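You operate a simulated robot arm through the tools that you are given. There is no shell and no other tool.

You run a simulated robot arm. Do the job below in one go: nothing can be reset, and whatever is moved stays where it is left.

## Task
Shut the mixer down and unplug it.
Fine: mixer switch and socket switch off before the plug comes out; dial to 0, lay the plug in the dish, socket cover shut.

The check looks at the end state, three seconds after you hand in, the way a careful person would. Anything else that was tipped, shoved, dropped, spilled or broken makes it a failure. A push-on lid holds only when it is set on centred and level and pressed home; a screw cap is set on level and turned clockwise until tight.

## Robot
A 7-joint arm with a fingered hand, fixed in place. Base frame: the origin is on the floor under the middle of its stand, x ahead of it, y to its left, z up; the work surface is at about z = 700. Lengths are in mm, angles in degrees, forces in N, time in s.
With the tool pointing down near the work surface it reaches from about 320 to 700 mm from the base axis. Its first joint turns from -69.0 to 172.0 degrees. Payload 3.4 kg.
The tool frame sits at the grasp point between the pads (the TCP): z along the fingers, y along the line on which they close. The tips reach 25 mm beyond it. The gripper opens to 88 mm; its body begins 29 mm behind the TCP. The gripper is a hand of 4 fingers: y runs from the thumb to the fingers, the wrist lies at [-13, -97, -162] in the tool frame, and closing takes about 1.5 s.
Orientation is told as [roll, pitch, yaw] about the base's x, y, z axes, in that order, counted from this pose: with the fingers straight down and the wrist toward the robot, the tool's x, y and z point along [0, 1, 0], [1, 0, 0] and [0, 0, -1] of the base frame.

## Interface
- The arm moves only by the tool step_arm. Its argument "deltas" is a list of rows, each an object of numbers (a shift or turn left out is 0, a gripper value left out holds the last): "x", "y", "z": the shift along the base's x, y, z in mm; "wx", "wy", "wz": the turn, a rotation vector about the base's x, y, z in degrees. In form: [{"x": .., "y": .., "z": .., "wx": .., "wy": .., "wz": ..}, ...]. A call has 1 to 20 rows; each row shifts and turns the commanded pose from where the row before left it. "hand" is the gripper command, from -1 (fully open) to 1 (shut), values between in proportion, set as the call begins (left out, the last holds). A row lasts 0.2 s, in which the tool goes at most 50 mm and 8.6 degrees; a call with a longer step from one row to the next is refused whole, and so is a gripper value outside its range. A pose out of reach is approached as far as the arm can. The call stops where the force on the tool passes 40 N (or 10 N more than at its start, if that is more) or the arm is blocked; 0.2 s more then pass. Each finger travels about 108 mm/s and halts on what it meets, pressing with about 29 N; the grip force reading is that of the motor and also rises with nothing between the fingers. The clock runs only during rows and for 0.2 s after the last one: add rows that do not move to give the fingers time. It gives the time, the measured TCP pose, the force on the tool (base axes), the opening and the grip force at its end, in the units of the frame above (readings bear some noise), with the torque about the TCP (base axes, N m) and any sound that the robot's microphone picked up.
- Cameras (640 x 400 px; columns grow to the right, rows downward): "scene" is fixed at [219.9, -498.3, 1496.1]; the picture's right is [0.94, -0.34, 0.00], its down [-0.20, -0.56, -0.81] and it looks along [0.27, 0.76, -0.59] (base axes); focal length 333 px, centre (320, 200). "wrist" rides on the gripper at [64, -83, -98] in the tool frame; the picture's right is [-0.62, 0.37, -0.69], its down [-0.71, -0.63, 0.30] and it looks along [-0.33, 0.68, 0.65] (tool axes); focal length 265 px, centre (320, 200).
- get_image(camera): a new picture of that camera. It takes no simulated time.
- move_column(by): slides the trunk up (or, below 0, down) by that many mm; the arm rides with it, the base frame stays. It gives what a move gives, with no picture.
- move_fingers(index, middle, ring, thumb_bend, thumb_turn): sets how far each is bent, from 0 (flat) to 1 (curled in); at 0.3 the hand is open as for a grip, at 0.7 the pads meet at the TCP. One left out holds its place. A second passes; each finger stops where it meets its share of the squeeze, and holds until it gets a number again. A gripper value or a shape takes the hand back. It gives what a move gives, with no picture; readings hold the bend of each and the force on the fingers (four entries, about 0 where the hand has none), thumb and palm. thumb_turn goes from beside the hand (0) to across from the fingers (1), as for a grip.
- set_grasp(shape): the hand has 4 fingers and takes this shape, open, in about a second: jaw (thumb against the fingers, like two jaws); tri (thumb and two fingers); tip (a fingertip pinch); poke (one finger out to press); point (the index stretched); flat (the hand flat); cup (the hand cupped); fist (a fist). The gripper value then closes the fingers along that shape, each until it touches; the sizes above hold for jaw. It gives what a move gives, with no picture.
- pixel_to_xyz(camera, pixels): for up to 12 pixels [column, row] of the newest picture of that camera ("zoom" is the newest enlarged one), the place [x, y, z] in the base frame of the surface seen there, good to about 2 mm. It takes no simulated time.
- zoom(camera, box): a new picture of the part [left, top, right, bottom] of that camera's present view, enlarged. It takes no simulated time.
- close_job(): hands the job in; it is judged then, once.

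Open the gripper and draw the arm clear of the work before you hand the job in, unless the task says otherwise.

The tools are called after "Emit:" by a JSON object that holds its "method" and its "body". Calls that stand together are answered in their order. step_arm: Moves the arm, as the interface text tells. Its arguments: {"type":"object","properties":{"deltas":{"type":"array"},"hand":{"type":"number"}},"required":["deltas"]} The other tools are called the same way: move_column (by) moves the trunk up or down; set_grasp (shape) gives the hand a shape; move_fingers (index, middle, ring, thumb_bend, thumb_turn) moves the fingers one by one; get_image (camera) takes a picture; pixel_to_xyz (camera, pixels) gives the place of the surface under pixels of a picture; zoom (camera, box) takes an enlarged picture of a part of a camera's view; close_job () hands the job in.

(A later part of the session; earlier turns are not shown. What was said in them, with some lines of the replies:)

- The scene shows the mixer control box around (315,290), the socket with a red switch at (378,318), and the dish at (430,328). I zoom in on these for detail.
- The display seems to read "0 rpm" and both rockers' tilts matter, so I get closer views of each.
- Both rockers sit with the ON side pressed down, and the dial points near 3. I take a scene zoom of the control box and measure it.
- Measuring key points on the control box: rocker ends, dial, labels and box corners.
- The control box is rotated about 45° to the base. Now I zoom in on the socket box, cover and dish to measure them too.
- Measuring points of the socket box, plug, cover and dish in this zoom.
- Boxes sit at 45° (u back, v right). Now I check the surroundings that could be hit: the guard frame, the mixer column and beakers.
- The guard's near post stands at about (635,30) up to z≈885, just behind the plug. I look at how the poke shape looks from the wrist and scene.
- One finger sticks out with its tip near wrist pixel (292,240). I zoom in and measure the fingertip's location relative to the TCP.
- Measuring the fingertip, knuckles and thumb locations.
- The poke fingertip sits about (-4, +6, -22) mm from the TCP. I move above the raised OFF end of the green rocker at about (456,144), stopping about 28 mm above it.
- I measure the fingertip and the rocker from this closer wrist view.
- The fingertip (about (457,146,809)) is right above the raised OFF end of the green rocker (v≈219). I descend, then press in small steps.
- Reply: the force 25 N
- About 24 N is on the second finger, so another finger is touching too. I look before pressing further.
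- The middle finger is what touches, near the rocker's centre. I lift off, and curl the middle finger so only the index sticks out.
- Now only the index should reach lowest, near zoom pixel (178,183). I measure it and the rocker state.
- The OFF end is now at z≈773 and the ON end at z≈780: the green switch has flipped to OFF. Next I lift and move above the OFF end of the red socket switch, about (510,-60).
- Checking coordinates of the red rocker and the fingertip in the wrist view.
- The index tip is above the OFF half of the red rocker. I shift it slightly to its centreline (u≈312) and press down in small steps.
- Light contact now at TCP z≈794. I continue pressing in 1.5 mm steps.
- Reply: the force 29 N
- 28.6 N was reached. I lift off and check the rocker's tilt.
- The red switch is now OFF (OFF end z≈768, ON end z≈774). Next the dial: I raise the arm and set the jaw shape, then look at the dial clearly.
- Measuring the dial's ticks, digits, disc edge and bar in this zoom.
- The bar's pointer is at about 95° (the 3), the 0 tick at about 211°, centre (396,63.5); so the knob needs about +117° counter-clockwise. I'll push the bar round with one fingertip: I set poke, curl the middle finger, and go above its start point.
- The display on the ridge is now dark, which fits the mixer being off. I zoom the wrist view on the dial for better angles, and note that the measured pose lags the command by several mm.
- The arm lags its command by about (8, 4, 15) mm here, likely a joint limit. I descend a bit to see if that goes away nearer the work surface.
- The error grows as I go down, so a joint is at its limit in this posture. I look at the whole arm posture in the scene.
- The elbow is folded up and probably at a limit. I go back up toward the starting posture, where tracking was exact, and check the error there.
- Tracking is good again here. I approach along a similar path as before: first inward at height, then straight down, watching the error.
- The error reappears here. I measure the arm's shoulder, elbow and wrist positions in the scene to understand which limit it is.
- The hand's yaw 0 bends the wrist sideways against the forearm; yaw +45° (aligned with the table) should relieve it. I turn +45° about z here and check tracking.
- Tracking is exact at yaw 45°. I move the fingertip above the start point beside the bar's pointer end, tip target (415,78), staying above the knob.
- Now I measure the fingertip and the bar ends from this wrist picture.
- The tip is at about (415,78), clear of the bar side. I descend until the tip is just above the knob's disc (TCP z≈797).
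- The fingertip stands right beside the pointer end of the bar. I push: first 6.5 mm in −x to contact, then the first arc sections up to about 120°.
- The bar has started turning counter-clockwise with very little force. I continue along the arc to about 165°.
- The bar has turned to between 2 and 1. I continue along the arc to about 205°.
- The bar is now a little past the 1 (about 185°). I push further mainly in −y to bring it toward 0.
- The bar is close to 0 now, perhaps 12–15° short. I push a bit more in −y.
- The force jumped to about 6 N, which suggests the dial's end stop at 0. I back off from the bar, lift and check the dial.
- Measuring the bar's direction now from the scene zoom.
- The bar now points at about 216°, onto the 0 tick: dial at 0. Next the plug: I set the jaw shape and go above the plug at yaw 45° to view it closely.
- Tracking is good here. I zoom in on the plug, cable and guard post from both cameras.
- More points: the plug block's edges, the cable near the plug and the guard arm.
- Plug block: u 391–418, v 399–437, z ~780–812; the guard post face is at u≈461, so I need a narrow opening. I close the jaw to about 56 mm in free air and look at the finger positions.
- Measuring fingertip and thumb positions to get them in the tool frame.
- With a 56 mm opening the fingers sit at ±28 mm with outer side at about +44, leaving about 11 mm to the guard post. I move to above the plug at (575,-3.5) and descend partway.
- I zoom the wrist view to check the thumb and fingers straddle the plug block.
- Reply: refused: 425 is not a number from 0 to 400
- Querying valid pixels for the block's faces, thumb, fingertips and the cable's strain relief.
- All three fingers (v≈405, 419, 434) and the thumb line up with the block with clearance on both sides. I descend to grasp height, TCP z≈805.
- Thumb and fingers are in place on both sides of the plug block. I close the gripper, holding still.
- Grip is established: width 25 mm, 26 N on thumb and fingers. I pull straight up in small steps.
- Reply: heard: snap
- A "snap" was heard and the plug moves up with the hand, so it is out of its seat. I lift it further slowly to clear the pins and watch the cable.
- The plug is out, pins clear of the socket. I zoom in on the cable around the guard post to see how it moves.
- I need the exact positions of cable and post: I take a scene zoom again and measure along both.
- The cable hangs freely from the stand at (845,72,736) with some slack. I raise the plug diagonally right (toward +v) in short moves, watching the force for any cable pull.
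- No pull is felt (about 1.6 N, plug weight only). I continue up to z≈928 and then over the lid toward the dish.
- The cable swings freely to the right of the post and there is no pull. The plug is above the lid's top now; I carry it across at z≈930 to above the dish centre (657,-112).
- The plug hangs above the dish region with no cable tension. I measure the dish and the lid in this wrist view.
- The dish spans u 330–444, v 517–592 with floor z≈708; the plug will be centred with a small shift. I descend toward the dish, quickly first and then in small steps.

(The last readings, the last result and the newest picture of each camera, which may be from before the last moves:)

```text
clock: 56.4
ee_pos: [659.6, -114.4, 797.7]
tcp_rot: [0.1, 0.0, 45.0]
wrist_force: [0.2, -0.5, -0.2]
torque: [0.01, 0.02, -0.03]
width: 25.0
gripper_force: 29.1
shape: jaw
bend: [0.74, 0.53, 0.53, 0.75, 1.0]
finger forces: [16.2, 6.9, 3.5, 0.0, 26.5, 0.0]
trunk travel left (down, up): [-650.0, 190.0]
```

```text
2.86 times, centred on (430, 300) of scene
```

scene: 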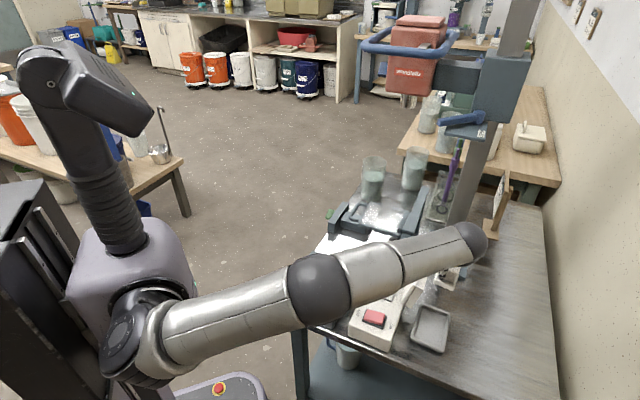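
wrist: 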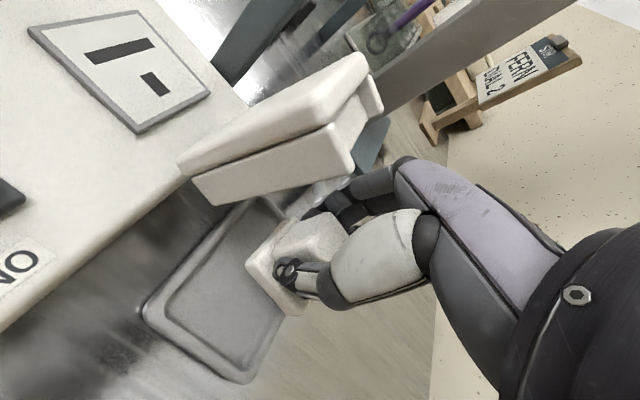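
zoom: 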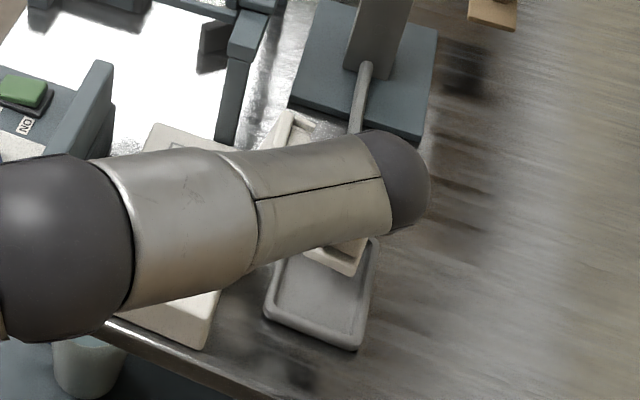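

The lid and the hand look close in this picture; I measure both to check the clearance before going lower.

Emit:
{"method": "pixel_to_xyz", "body": {"camera": "wrist", "pixels": [[378, 110], [355, 165], [350, 75], [200, 195], [320, 205], [350, 195], [380, 175], [405, 165], [250, 260], [300, 310], [150, 310], [245, 380]]}}

Emit:
{"method": "zoom", "body": {"camera": "wrist", "box": [180, 130, 400, 350]}}

```text
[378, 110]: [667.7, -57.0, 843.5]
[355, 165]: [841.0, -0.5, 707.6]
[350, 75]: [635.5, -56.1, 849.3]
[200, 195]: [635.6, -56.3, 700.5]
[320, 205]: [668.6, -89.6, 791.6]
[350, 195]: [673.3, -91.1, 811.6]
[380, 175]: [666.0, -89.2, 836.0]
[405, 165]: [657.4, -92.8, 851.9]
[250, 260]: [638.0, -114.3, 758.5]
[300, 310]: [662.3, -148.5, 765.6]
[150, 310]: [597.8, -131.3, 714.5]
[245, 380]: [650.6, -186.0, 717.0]
```

```text
1.82 times, centred on (290, 240) of wrist
```

zoom: 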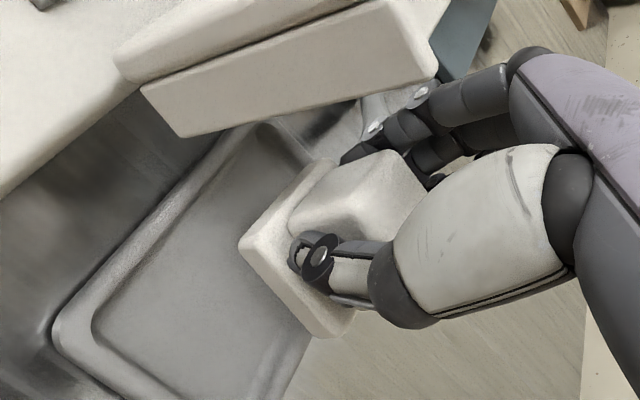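

Clearance to the lid is about 18 mm and the plug is centred over the dish. I lower in small steps until contact with the dish floor.

Emit:
{"method": "step_arm", "body": {"deltas": [{"z": -8}, {"z": -6}, {"z": -4}, {"z": -3}, {"z": -3}, {"z": -2}, {"z": -2}, {"z": -2}, {"z": -2}]}}

```text
clock: 58.4
ee_pos: [659.9, -113.1, 765.6]
tcp_rot: [0.1, -0.1, 45.1]
wrist_force: [-0.5, -0.1, -1.2]
torque: [0.01, 0.01, -0.02]
width: 25.1
gripper_force: 29.4
shape: jaw
bend: [0.74, 0.53, 0.53, 0.75, 1.0]
finger forces: [16.2, 6.8, 3.5, 0.0, 26.4, 0.0]
trunk travel left (down, up): [-650.0, 190.0]
```

No contact yet at z≈766. I continue down in 2 mm steps.

Emit:
{"method": "step_arm", "body": {"deltas": [{"z": -2}, {"z": -2}, {"z": -2}, {"z": -2}, {"z": -2}, {}]}}

Emit:
{"method": "zoom", "body": {"camera": "wrist", "box": [180, 130, 400, 350]}}

```text
clock: 59.8
ee_pos: [659.5, -113.9, 755.8]
tcp_rot: [0.1, 0.0, 45.0]
wrist_force: [0.5, 0.7, -0.7]
torque: [0.02, 0.03, 0.04]
width: 24.8
gripper_force: 29.3
shape: jaw
bend: [0.74, 0.53, 0.53, 0.75, 1.0]
finger forces: [16.2, 6.9, 3.5, 0.0, 26.5, 0.1]
trunk travel left (down, up): [-650.0, 190.0]
```

```text
1.82 times, centred on (290, 240) of wrist
```

zoom: 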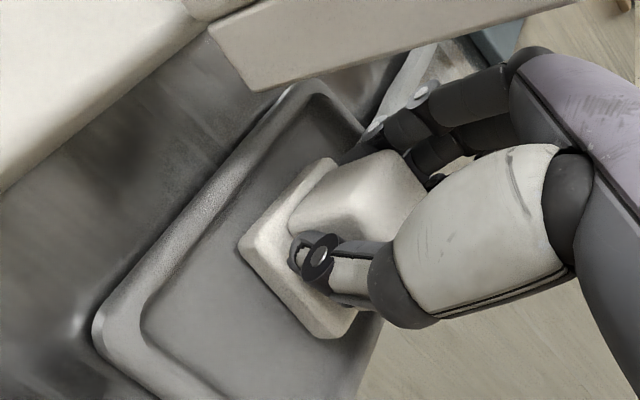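

Still no contact at z≈756, so the pins are short. I go on down in 1–1.5 mm steps.

Emit:
{"method": "step_arm", "body": {"deltas": [{"z": -1.5}, {"z": -1.5}, {"z": -1.5}, {}]}}

```text
clock: 60.8
ee_pos: [659.5, -114.0, 751.6]
tcp_rot: [0.0, -0.1, 45.0]
wrist_force: [1.8, -0.7, 6.7]
torque: [0.01, -0.04, 0.03]
width: 25.0
gripper_force: 28.9
shape: jaw
bend: [0.74, 0.53, 0.53, 0.75, 1.0]
finger forces: [16.8, 7.5, 3.8, 0.1, 27.5, 0.1]
trunk travel left (down, up): [-650.0, 190.0]
```

Contact: 6.7 N upward, the plug's flange stands on the dish floor. I open the hand to 56 mm while holding still.

Emit:
{"method": "step_arm", "body": {"deltas": [{}, {}, {}, {}, {}, {}], "hand": -0.27}}

Emit:
{"method": "get_image", "body": {"camera": "wrist"}}

Emit:
{"method": "zoom", "body": {"camera": "wrist", "box": [180, 130, 400, 350]}}

```text
clock: 62.2
ee_pos: [659.0, -113.7, 752.3]
tcp_rot: [0.2, 0.1, 45.1]
wrist_force: [0.3, 0.0, -0.2]
torque: [0.01, 0.02, 0.01]
width: 55.2
gripper_force: 0.1
shape: jaw
bend: [0.28, 0.39, 0.36, 0.63, 1.0]
finger forces: [0.0, 0.0, 0.1, 0.0, 0.0, 0.0]
trunk travel left (down, up): [-650.0, 190.0]
```

```text
taken
```

wrist: 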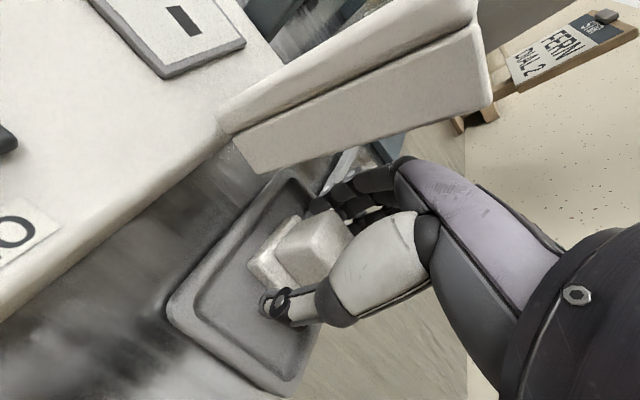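

```text
1.82 times, centred on (290, 240) of wrist
```

zoom: 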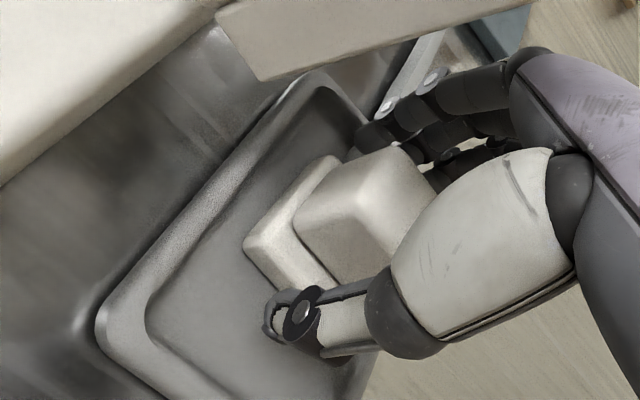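

The plug stands released in the dish. I rise slowly and check that neither the plug nor the cable is dragged along.

Emit:
{"method": "step_arm", "body": {"deltas": [{"z": 5}, {"z": 5}, {"z": 10}, {"z": 15}, {"z": 20}, {}]}}

Emit:
{"method": "zoom", "body": {"camera": "wrist", "box": [140, 130, 400, 370]}}

```text
clock: 63.6
ee_pos: [659.5, -115.7, 806.1]
tcp_rot: [0.1, 0.0, 45.1]
wrist_force: [-0.2, 0.1, 0.1]
torque: [-0.01, -0.01, 0.01]
width: 55.4
gripper_force: 0.1
shape: jaw
bend: [0.28, 0.39, 0.36, 0.63, 1.0]
finger forces: [0.1, 0.0, 0.0, 0.0, 0.0, 0.0]
trunk travel left (down, up): [-650.0, 190.0]
```

```text
1.67 times, centred on (270, 250) of wrist
```

zoom: 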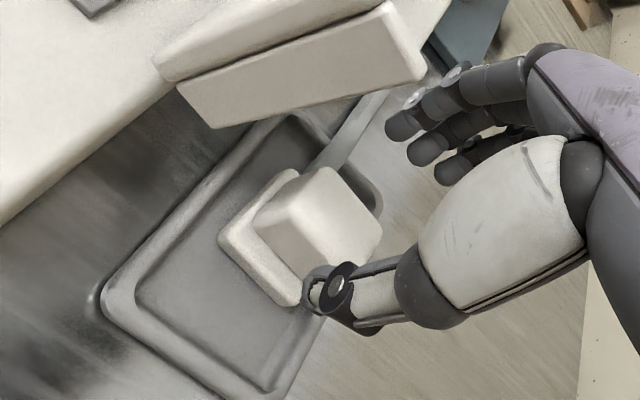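

The plug stands firmly in the dish, with the cable leading out over its back rim. Next I close the fingers together in the air and go to the right side of the open lid, above the plug, to push the lid over.

Emit:
{"method": "step_arm", "body": {"deltas": [{"z": 30}, {"z": 40}, {"z": 20}, {"x": 2.5, "y": 11}, {"x": 2.5, "y": 11}, {}, {}, {}, {}], "hand": 1}}

Emit:
{"method": "get_image", "body": {"camera": "wrist"}}

Emit:
{"method": "zoom", "body": {"camera": "scene", "box": [350, 230, 490, 370]}}

```text
clock: 65.6
ee_pos: [665.4, -91.6, 894.2]
tcp_rot: [0.1, 0.1, 45.1]
wrist_force: [0.2, 0.1, -0.8]
torque: [-0.03, 0.02, -0.02]
width: 0.0
gripper_force: 29.4
shape: jaw
bend: [0.7, 0.7, 0.7, 0.4, 1.0]
finger forces: [0.0, 0.1, 0.0, 0.1, 0.0, 0.1]
trunk travel left (down, up): [-650.0, 190.0]
```

```text
taken
```

wrist: 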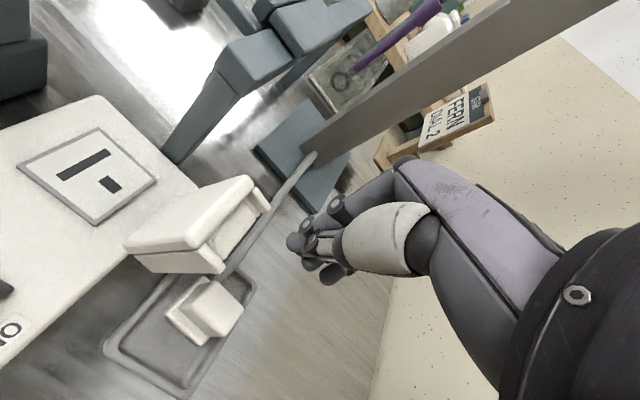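

```text
2.86 times, centred on (420, 300) of scene
```

zoom: 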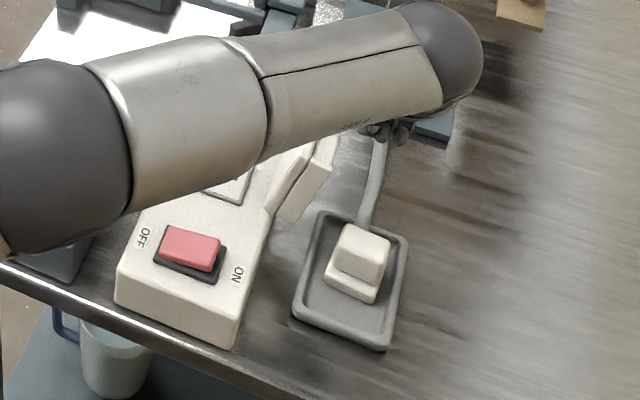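

The fingers are closed and to the right of the lid. I descend to bring the fingers beside the lid's upper part (TCP z≈832).

Emit:
{"method": "step_arm", "body": {"deltas": [{"z": -20}, {"z": -20}, {"z": -15}, {"z": -7}, {}]}}

Emit:
{"method": "get_image", "body": {"camera": "wrist"}}

Emit:
{"method": "pixel_to_xyz", "body": {"camera": "wrist", "pixels": [[292, 243], [300, 230], [310, 262], [330, 275], [335, 200], [300, 140], [290, 165], [260, 240], [240, 180], [180, 230], [225, 300], [320, 215]]}}

```text
clock: 66.8
ee_pos: [663.7, -91.4, 834.4]
tcp_rot: [0.1, 0.0, 45.1]
wrist_force: [0.1, 0.5, -1.2]
torque: [0.0, 0.01, -0.02]
width: 0.0
gripper_force: 28.8
shape: jaw
bend: [0.7, 0.7, 0.7, 0.4, 1.0]
finger forces: [0.0, 0.0, 0.0, 0.0, 0.0, 0.0]
trunk travel left (down, up): [-650.0, 190.0]
```

```text
taken
```

wrist: 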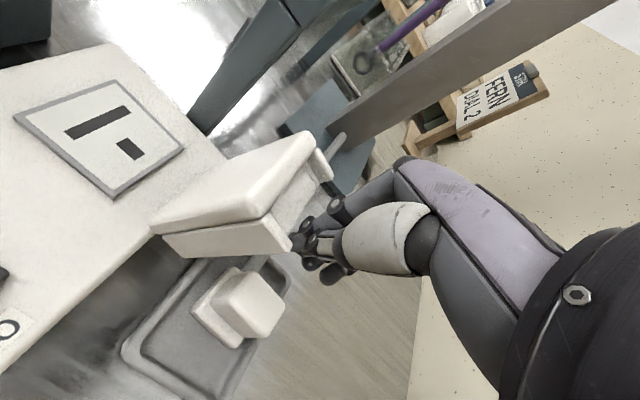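

```text
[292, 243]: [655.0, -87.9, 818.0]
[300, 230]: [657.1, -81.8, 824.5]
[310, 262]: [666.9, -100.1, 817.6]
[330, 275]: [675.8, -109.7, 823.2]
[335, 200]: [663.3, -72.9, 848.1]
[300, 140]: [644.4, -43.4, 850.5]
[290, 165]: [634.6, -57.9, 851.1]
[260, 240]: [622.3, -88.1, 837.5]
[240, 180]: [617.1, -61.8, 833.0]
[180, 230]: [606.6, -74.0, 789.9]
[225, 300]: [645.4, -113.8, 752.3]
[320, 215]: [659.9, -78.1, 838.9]
```

The index side is at v≈522, about 10 mm right of the lid's right face. I push toward −v in small steps.

Emit:
{"method": "step_arm", "body": {"deltas": [{"x": -3, "y": 3}, {"x": -3, "y": 3}, {"x": -3, "y": 3}, {"x": -3, "y": 3}, {"x": -3, "y": 3}, {"x": -3, "y": 3}]}}

Emit:
{"method": "get_image", "body": {"camera": "wrist"}}

```text
clock: 68.2
ee_pos: [646.7, -73.6, 834.9]
tcp_rot: [-0.1, 0.0, 45.1]
wrist_force: [-0.2, -0.5, 0.0]
torque: [0.04, 0.02, 0.01]
width: 0.2
gripper_force: 28.6
shape: jaw
bend: [0.7, 0.7, 0.7, 0.41, 1.0]
finger forces: [0.0, 0.0, 0.0, 0.1, 0.0, 0.0]
trunk travel left (down, up): [-650.0, 190.0]
```

```text
taken
```

wrist: 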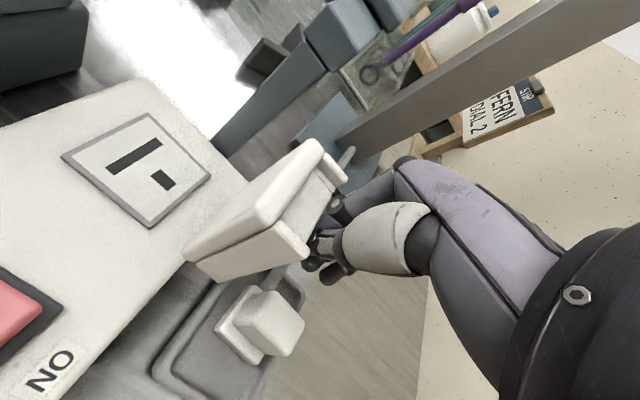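

The fingers have moved into the lid's hollow right side, with no force yet. I continue pushing.

Emit:
{"method": "step_arm", "body": {"deltas": [{"x": -3, "y": 3}, {"x": -3, "y": 3}, {"x": -3, "y": 3}, {"x": -3, "y": 3}, {}]}}

Emit:
{"method": "get_image", "body": {"camera": "wrist"}}

Emit:
{"method": "pixel_to_xyz", "body": {"camera": "wrist", "pixels": [[325, 150], [295, 175], [250, 215], [200, 240], [300, 240]]}}

```text
clock: 69.4
ee_pos: [634.7, -61.4, 835.3]
tcp_rot: [0.1, 0.0, 45.1]
wrist_force: [-0.3, 1.0, 0.3]
torque: [-0.02, 0.0, 0.03]
width: 0.3
gripper_force: 29.1
shape: jaw
bend: [0.7, 0.7, 0.7, 0.41, 1.0]
finger forces: [0.1, 0.1, 0.0, 0.1, 0.1, 0.0]
trunk travel left (down, up): [-650.0, 190.0]
```

```text
taken
```

wrist: 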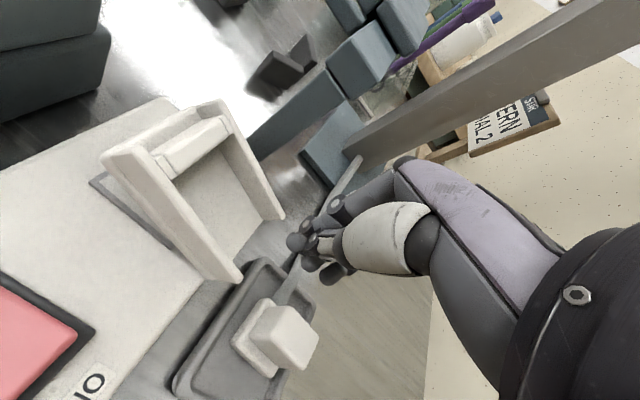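

```text
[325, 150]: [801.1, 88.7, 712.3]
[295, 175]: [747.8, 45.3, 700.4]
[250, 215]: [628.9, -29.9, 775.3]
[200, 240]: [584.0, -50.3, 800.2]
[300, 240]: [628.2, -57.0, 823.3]
```

The lid has tipped past vertical and is swinging over the socket. I wait briefly and look again.

Emit:
{"method": "step_arm", "body": {"deltas": [{}, {}, {}, {}]}}

Emit:
{"method": "get_image", "body": {"camera": "wrist"}}

Emit:
{"method": "zoom", "body": {"camera": "scene", "box": [330, 230, 470, 350]}}

```text
clock: 70.4
ee_pos: [634.2, -60.0, 835.3]
tcp_rot: [0.1, 0.0, 45.1]
wrist_force: [-0.3, 0.2, -0.1]
torque: [-0.02, 0.01, -0.03]
width: 0.0
gripper_force: 28.4
shape: jaw
bend: [0.7, 0.7, 0.7, 0.41, 1.0]
finger forces: [0.1, 0.0, 0.0, 0.0, 0.1, 0.1]
trunk travel left (down, up): [-650.0, 190.0]
```

```text
taken
```

wrist: 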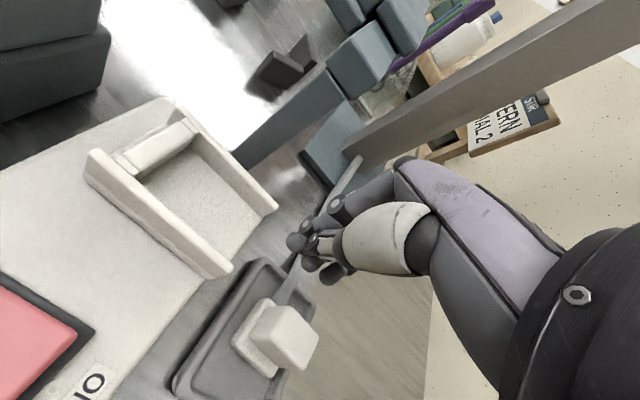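

```text
3.33 times, centred on (400, 290) of scene
```

zoom: 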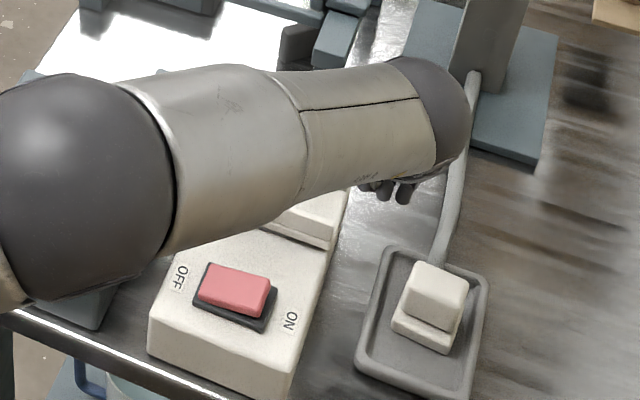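

The lid seems to lie over the socket now. I lift the arm and move it aside to see whether it is fully shut.

Emit:
{"method": "step_arm", "body": {"deltas": [{"z": 25}, {"z": 35}, {"z": 35}, {"x": 25, "y": -25}, {"x": 25, "y": -25}, {"x": 0, "y": -30}, {"x": -10, "y": -35}, {"x": -10, "y": -35}, {}]}}

Emit:
{"method": "get_image", "body": {"camera": "scene"}}

Emit:
{"method": "zoom", "body": {"camera": "scene", "box": [340, 240, 460, 350]}}

Emit:
{"method": "get_image", "body": {"camera": "wrist"}}

```text
clock: 72.4
ee_pos: [662.5, -212.0, 932.7]
tcp_rot: [0.0, 0.0, 45.1]
wrist_force: [0.3, 0.0, 0.7]
torque: [0.02, 0.02, -0.02]
width: 0.0
gripper_force: 28.8
shape: jaw
bend: [0.7, 0.7, 0.7, 0.41, 1.0]
finger forces: [0.0, 0.0, 0.1, 0.0, 0.0, 0.0]
trunk travel left (down, up): [-650.0, 190.0]
```

```text
taken
```

scene: 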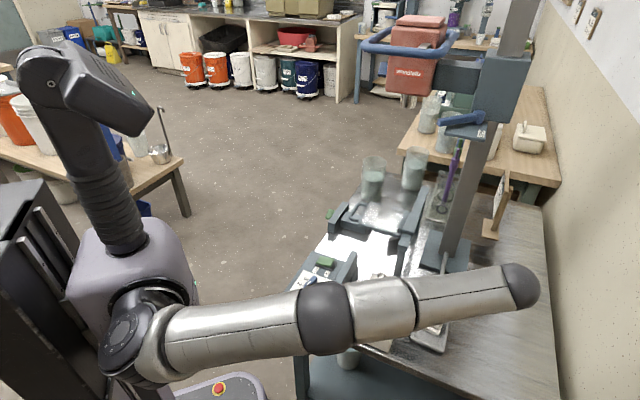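

```text
3.64 times, centred on (400, 295) of scene
```

zoom: 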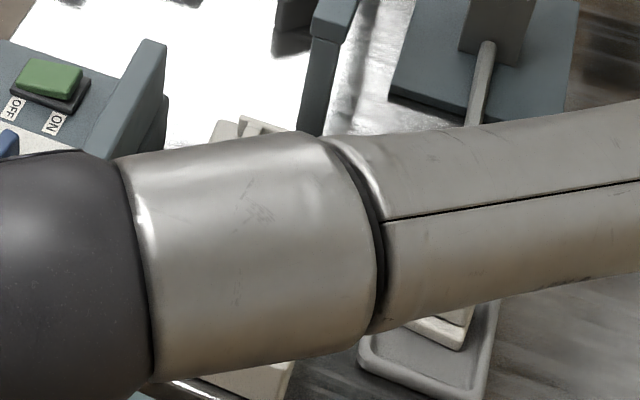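

```text
taken
```

wrist: 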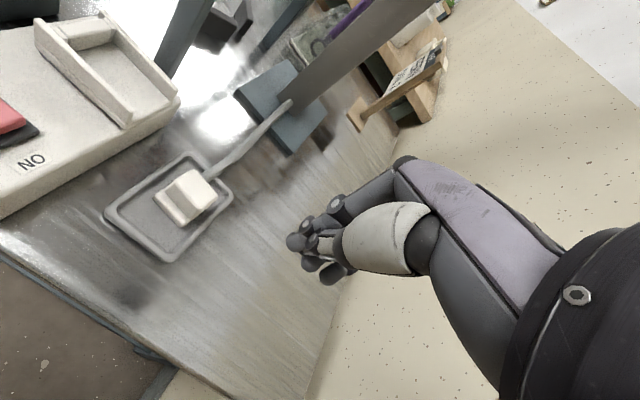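

From here the wrist camera sees the lid and the plug; I zoom in and measure heights.

Emit:
{"method": "zoom", "body": {"camera": "wrist", "box": [0, 0, 240, 280]}}

Emit:
{"method": "pixel_to_xyz", "body": {"camera": "wrist", "pixels": [[38, 25], [85, 35], [120, 115], [170, 90], [105, 25], [70, 20], [110, 75], [155, 120], [60, 140], [20, 90], [180, 195], [165, 215]]}}

```text
1.43 times, centred on (120, 140) of wrist
```

zoom: 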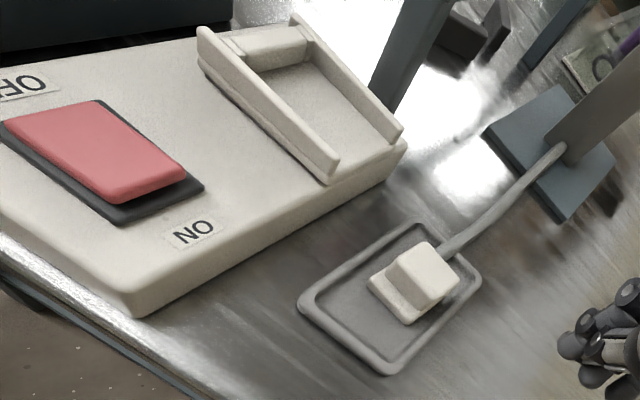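

```text
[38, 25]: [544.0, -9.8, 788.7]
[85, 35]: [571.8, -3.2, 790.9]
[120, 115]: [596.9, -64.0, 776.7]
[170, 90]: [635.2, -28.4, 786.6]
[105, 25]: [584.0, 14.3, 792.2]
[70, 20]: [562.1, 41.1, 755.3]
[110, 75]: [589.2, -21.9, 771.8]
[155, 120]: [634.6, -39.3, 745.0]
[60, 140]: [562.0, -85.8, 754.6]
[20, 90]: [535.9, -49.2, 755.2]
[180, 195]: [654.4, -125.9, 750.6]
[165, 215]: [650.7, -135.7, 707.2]
```

The lid's free end is at z≈789–792 while its hinge end is at z≈777, so it is still slightly ajar and needs pressing down. I set the poke finger again and go above the lid's free end at about (569,2).

Emit:
{"method": "set_grasp", "body": {"shape": "poke"}}

Emit:
{"method": "move_fingers", "body": {"middle": 1.0}}

Emit:
{"method": "step_arm", "body": {"deltas": [{"x": -15, "y": 35.3}, {"x": -15, "y": 35.3}, {"x": -15, "y": 35.3}, {"x": -15, "y": 35.3}, {"x": -15, "y": 35.3}, {"x": -14.7, "y": 35.5}, {"z": -25}, {"z": -25}, {}]}}

Emit:
{"method": "get_image", "body": {"camera": "wrist"}}

Emit:
{"method": "zoom", "body": {"camera": "scene", "box": [340, 230, 480, 350]}}

```text
clock: 73.3
ee_pos: [662.4, -212.6, 932.5]
tcp_rot: [0.1, -0.1, 45.1]
wrist_force: [-0.6, -0.4, 0.2]
torque: [-0.03, -0.03, -0.03]
width: 0.0
gripper_force: 0.0
shape: poke
bend: [0.7, 0.7, 0.99, 0.97, 1.0]
finger forces: [0.0, 0.0, 0.0, 0.0, 0.1, 0.1]
trunk travel left (down, up): [-650.0, 190.0]
```

```text
clock: 74.3
ee_pos: [662.5, -213.1, 932.4]
tcp_rot: [0.0, 0.1, 45.0]
wrist_force: [0.4, 0.1, -0.1]
torque: [0.0, 0.04, 0.01]
width: 3.7
gripper_force: 0.0
shape: fingers
bend: [0.7, 0.79, 0.99, 1.0, 1.0]
finger forces: [0.0, 0.0, 0.0, 0.1, 0.0, 0.0]
trunk travel left (down, up): [-650.0, 190.0]
```

```text
clock: 76.3
ee_pos: [573.8, -0.3, 879.8]
tcp_rot: [0.0, -0.1, 45.1]
wrist_force: [0.1, 0.8, 0.2]
torque: [0.0, -0.01, -0.03]
width: 3.6
gripper_force: 0.0
shape: fingers
bend: [0.7, 0.79, 0.99, 1.0, 1.0]
finger forces: [0.0, 0.1, 0.1, 0.0, 0.0, 0.0]
trunk travel left (down, up): [-650.0, 190.0]
```

```text
taken
```

wrist: 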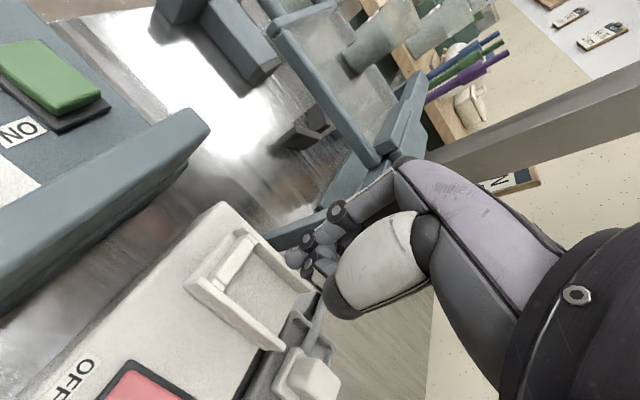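

```text
3.33 times, centred on (410, 290) of scene
```

zoom: 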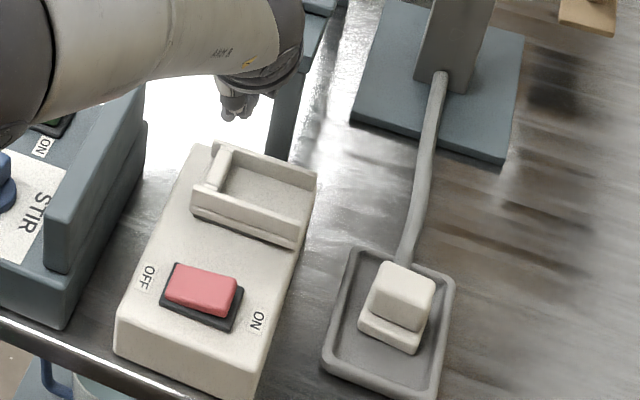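

The lid looks nearly flat now; I zoom in on it and measure whether there is a gap at the free (left) end.

Emit:
{"method": "zoom", "body": {"camera": "scene", "box": [390, 265, 440, 310]}}

Emit:
{"method": "pixel_to_xyz", "body": {"camera": "zoom", "pixels": [[95, 85], [110, 100], [90, 130], [100, 160], [200, 190], [290, 210], [310, 235], [130, 70], [200, 90], [320, 135], [180, 140], [60, 170]]}}

```text
8.89 times, centred on (415, 288) of scene
```

zoom: 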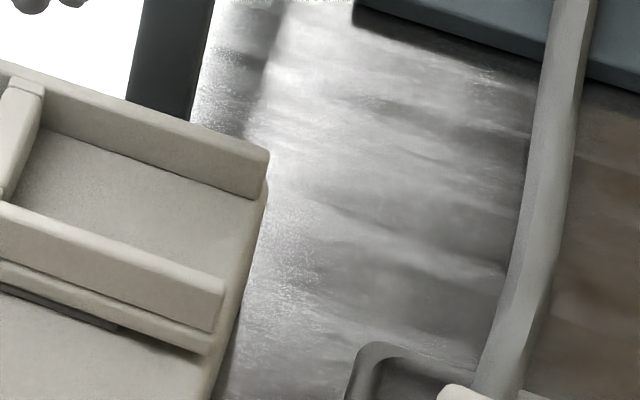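

```text
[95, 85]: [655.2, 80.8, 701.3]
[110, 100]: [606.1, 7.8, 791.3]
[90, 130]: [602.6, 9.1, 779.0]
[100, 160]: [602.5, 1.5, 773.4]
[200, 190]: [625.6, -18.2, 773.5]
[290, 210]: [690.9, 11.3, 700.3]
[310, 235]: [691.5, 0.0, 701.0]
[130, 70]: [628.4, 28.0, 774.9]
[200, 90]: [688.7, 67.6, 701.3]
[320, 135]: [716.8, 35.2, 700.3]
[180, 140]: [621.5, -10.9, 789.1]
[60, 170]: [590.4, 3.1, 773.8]
```

I zoom on the lid itself with a better crop and measure along its front edge.

Emit:
{"method": "zoom", "body": {"camera": "scene", "box": [385, 262, 445, 312]}}

Emit:
{"method": "zoom", "body": {"camera": "wrist", "box": [170, 210, 330, 370]}}

```text
8.00 times, centred on (415, 287) of scene
```

zoom: 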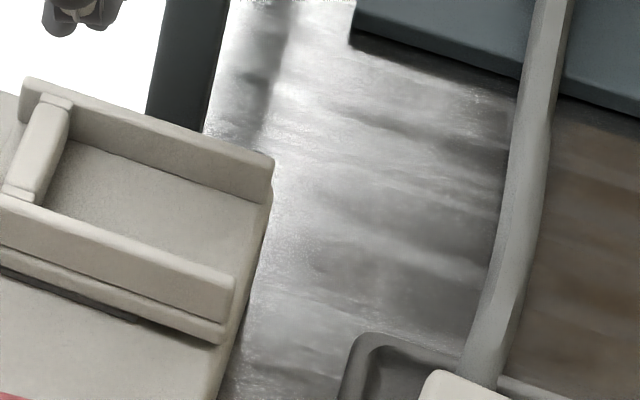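

```text
2.50 times, centred on (250, 290) of wrist
```

zoom: 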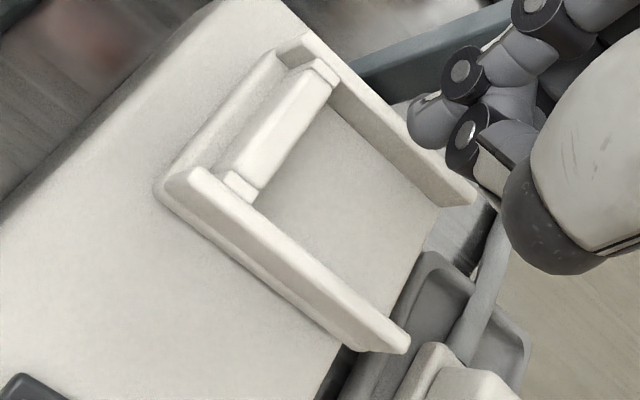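

Measuring lid floor, rims and the box surface around from this wrist zoom.

Emit:
{"method": "pixel_to_xyz", "body": {"camera": "zoom", "pixels": [[165, 190], [190, 182], [290, 265], [395, 340], [300, 190], [340, 240], [380, 280], [320, 130], [400, 200], [120, 230], [280, 310], [290, 100]]}}

Emit:
{"method": "zoom", "body": {"camera": "scene", "box": [385, 262, 425, 312]}}

Emit:
{"method": "pixel_to_xyz", "body": {"camera": "zoom", "pixels": [[250, 110], [300, 160], [370, 190], [240, 190], [300, 215], [360, 235], [240, 220], [300, 250], [370, 265], [240, 250], [200, 225], [180, 300]]}}

```text
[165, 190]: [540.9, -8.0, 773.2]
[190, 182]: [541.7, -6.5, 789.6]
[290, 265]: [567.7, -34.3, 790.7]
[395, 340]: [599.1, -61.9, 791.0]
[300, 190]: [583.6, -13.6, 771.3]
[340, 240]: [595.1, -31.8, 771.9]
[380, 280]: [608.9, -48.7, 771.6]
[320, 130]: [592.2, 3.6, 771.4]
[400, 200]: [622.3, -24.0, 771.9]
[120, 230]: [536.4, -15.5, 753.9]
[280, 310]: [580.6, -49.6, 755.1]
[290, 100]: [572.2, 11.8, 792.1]
```

```text
8.00 times, centred on (405, 287) of scene
```

zoom: 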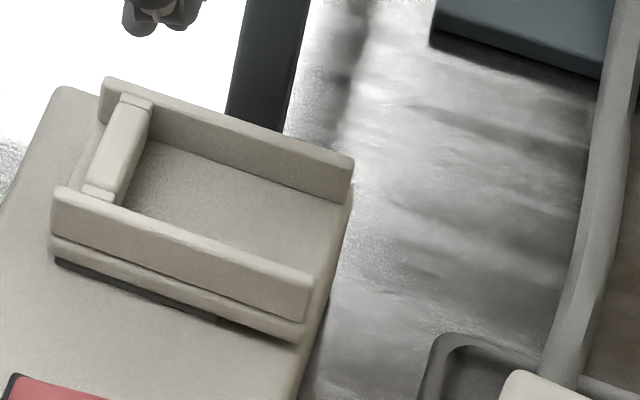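

```text
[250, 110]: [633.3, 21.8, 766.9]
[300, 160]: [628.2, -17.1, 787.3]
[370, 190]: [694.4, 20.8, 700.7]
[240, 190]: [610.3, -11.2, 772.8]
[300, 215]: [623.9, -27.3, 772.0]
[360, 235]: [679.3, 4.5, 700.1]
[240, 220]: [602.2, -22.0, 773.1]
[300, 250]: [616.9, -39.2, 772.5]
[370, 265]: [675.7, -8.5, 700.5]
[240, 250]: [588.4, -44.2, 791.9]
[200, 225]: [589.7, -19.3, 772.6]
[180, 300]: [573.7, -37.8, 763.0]
```

The lid floor is level (z≈771–773 everywhere) and the rim tops are all at about 790–791, so it lies shut. To be sure it is home, I press lightly on its free-end bar.

Emit:
{"method": "step_arm", "body": {"deltas": [{"z": -20}, {"z": -20}, {"z": -15}, {"z": -5}, {"z": -3}, {"z": -2}, {"z": -2}, {"z": -2}]}}

Emit:
{"method": "zoom", "body": {"camera": "wrist", "box": [190, 160, 390, 340]}}

```text
clock: 78.1
ee_pos: [574.7, 1.2, 811.9]
tcp_rot: [0.0, -0.2, 44.9]
wrist_force: [1.7, 0.5, 8.9]
torque: [-0.01, 0.06, 0.01]
width: 3.9
gripper_force: 0.0
shape: fingers
bend: [0.7, 0.79, 0.99, 1.0, 1.0]
finger forces: [0.0, 0.1, 0.0, 0.0, 0.0, 0.1]
trunk travel left (down, up): [-650.0, 190.0]
```

```text
2.22 times, centred on (290, 250) of wrist
```

zoom: 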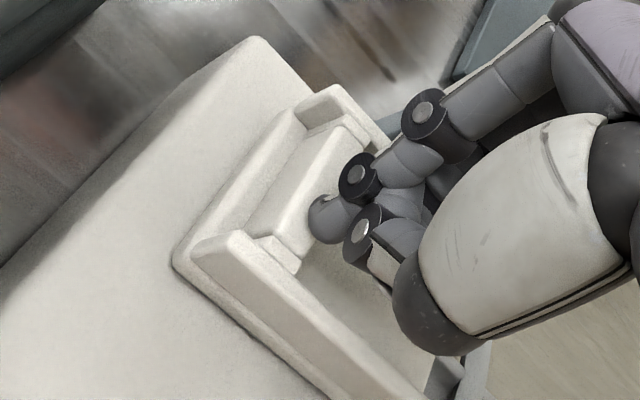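

About 9 N press on the lid's end already, though the tip is slightly inside of the bar. I lift a little, shift 6 mm toward the bar and press once more.

Emit:
{"method": "step_arm", "body": {"deltas": [{"z": 8}, {"z": 4}, {"x": -4.5, "y": 4.5}, {"z": -5}, {"z": -3}, {"z": -2}, {"z": -2}, {"z": -1.5}, {"z": -1.5}]}}

```text
clock: 80.1
ee_pos: [569.9, 6.9, 811.5]
tcp_rot: [-0.1, -0.4, 45.0]
wrist_force: [1.3, 3.3, 20.0]
torque: [-0.06, 0.14, 0.02]
width: 3.8
gripper_force: 0.0
shape: fingers
bend: [0.7, 0.79, 0.99, 1.0, 1.0]
finger forces: [0.0, 0.0, 0.0, 0.1, 0.1, 0.0]
trunk travel left (down, up): [-650.0, 190.0]
```

20 N against a stiff stop: the lid is home. I lift away, go up and back, and open the hand.

Emit:
{"method": "step_arm", "body": {"deltas": [{"z": 15}, {"z": 30}, {"z": 40}, {"z": 40}, {"z": 40}, {"z": 40}, {"x": -10, "y": 10, "z": 40}, {"x": -10, "y": 20, "z": 40}, {"x": -5, "y": 20, "wz": -7.5}, {"wz": -7.5}, {"wz": -7.5}, {"wz": -7.5}, {}]}}

Emit:
{"method": "set_grasp", "body": {"shape": "jaw"}}

Emit:
{"method": "get_image", "body": {"camera": "scene"}}

Emit:
{"method": "get_image", "body": {"camera": "wrist"}}

Emit:
{"method": "zoom", "body": {"camera": "scene", "box": [270, 230, 470, 370]}}

```text
clock: 82.9
ee_pos: [545.1, 54.6, 1092.6]
tcp_rot: [0.1, 0.0, 15.0]
wrist_force: [0.3, -0.6, 0.7]
torque: [0.01, 0.02, 0.06]
width: 3.8
gripper_force: 0.1
shape: fingers
bend: [0.7, 0.79, 0.99, 1.0, 1.0]
finger forces: [0.0, 0.0, 0.1, 0.0, 0.0, 0.0]
trunk travel left (down, up): [-650.0, 190.0]
```

```text
clock: 83.8
ee_pos: [545.5, 53.5, 1091.5]
tcp_rot: [0.1, 0.0, 15.1]
wrist_force: [-0.3, -0.9, -0.1]
torque: [0.02, -0.02, 0.01]
width: 87.7
gripper_force: 0.0
shape: jaw
bend: [0.3, 0.3, 0.3, 0.3, 0.98]
finger forces: [0.0, 0.0, 0.0, 0.0, 0.0, 0.0]
trunk travel left (down, up): [-650.0, 190.0]
```

```text
taken
```

scene: 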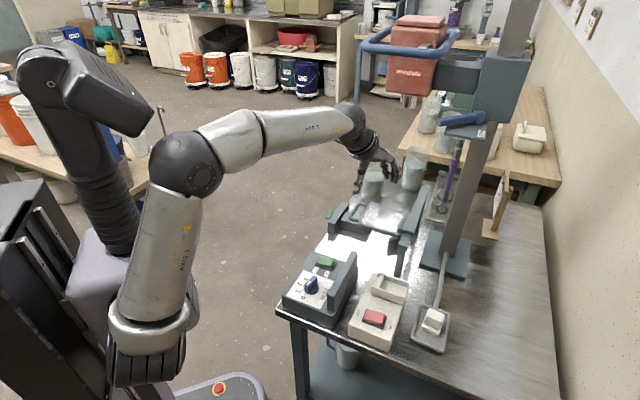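

```text
taken
```

wrist: 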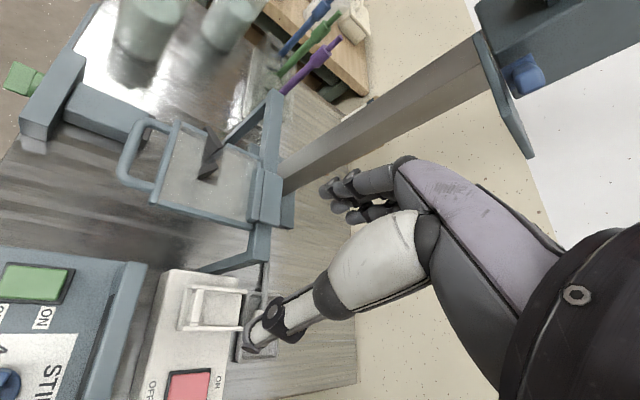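

```text
2.86 times, centred on (370, 300) of scene
```

zoom: 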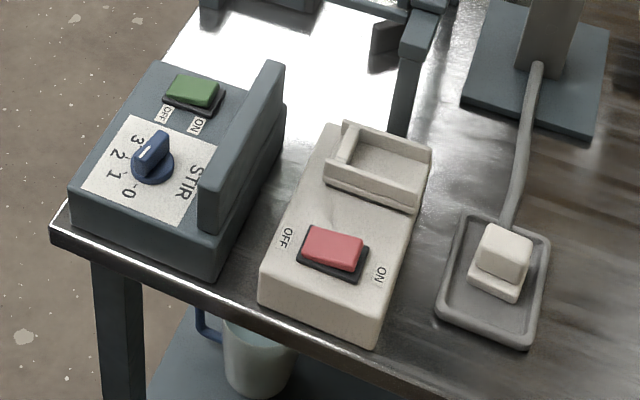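

Everything looks in place and nothing else seems moved. One last close check of the switches, dial, lid and plug before handing in.

Emit:
{"method": "zoom", "body": {"camera": "scene", "box": [285, 245, 365, 315]}}

Emit:
{"method": "pixel_to_xyz", "body": {"camera": "zoom", "pixels": [[300, 98], [360, 115], [310, 110], [350, 130], [190, 225], [250, 170], [215, 210]]}}

Emit:
{"method": "zoom", "body": {"camera": "scene", "box": [350, 260, 470, 360]}}

Emit:
{"method": "pixel_to_xyz", "body": {"camera": "zoom", "pixels": [[115, 205], [200, 230], [180, 60], [240, 110], [155, 80], [290, 110], [440, 200], [430, 240], [440, 270], [160, 110], [270, 150], [80, 100]]}}

```text
5.71 times, centred on (325, 280) of scene
```

zoom: 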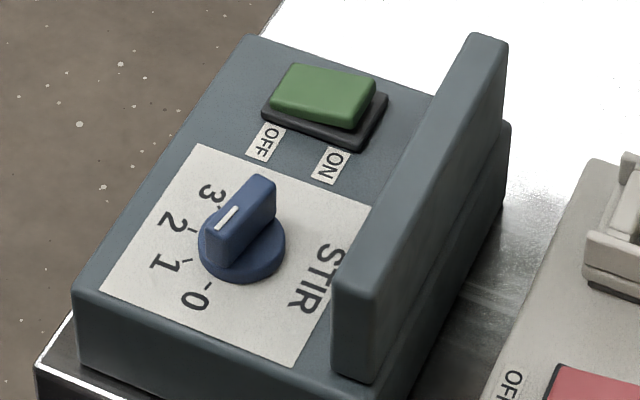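

```text
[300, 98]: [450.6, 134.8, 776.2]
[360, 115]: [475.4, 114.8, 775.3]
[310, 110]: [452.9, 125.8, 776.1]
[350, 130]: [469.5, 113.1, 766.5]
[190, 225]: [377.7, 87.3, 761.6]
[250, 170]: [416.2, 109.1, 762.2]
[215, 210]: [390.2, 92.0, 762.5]
```

```text
4.00 times, centred on (410, 310) of scene
```

zoom: 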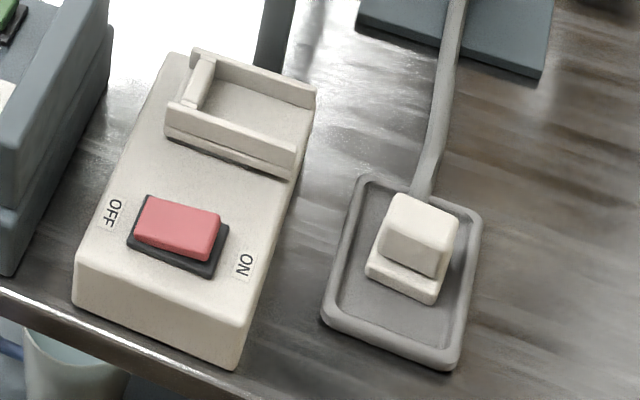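

```text
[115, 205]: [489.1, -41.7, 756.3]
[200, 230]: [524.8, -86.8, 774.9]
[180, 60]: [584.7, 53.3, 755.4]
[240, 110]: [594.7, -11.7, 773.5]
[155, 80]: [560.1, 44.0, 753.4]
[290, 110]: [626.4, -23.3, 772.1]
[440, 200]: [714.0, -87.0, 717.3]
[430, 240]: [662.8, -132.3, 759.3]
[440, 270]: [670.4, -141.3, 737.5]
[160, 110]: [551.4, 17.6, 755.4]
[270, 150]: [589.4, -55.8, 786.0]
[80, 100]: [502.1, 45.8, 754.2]
```

Final state: both rockers are at OFF, the dial is on 0, the plug is in the dish and the lid is shut. The hand is open and clear of the work, so I hand in.

Emit:
{"method": "close_job", "body": {}}

```text
The job is handed in.
```

The mixer is shut down and unplugged, and I've handed the job in. I don't have the result of the check.

- **Switches:** the mixer switch and the socket switch both went to OFF before the plug came out. The mixer's display went dark after its switch was off.
- **Dial:** it points at 0. I pushed it round from 3 with one fingertip, and it stopped firmly at the end.
- **Plug:** it came out with a snap and is in the dish. It stands upright on its base rather than lying on its side, with the cable leading out over the back rim.
- **Socket cover:** it is shut and level. I pressed its free end with about 20 N and it didn't give.

In the last pictures nothing else looked tipped, moved or spilled. The hand is open and clear of the table.
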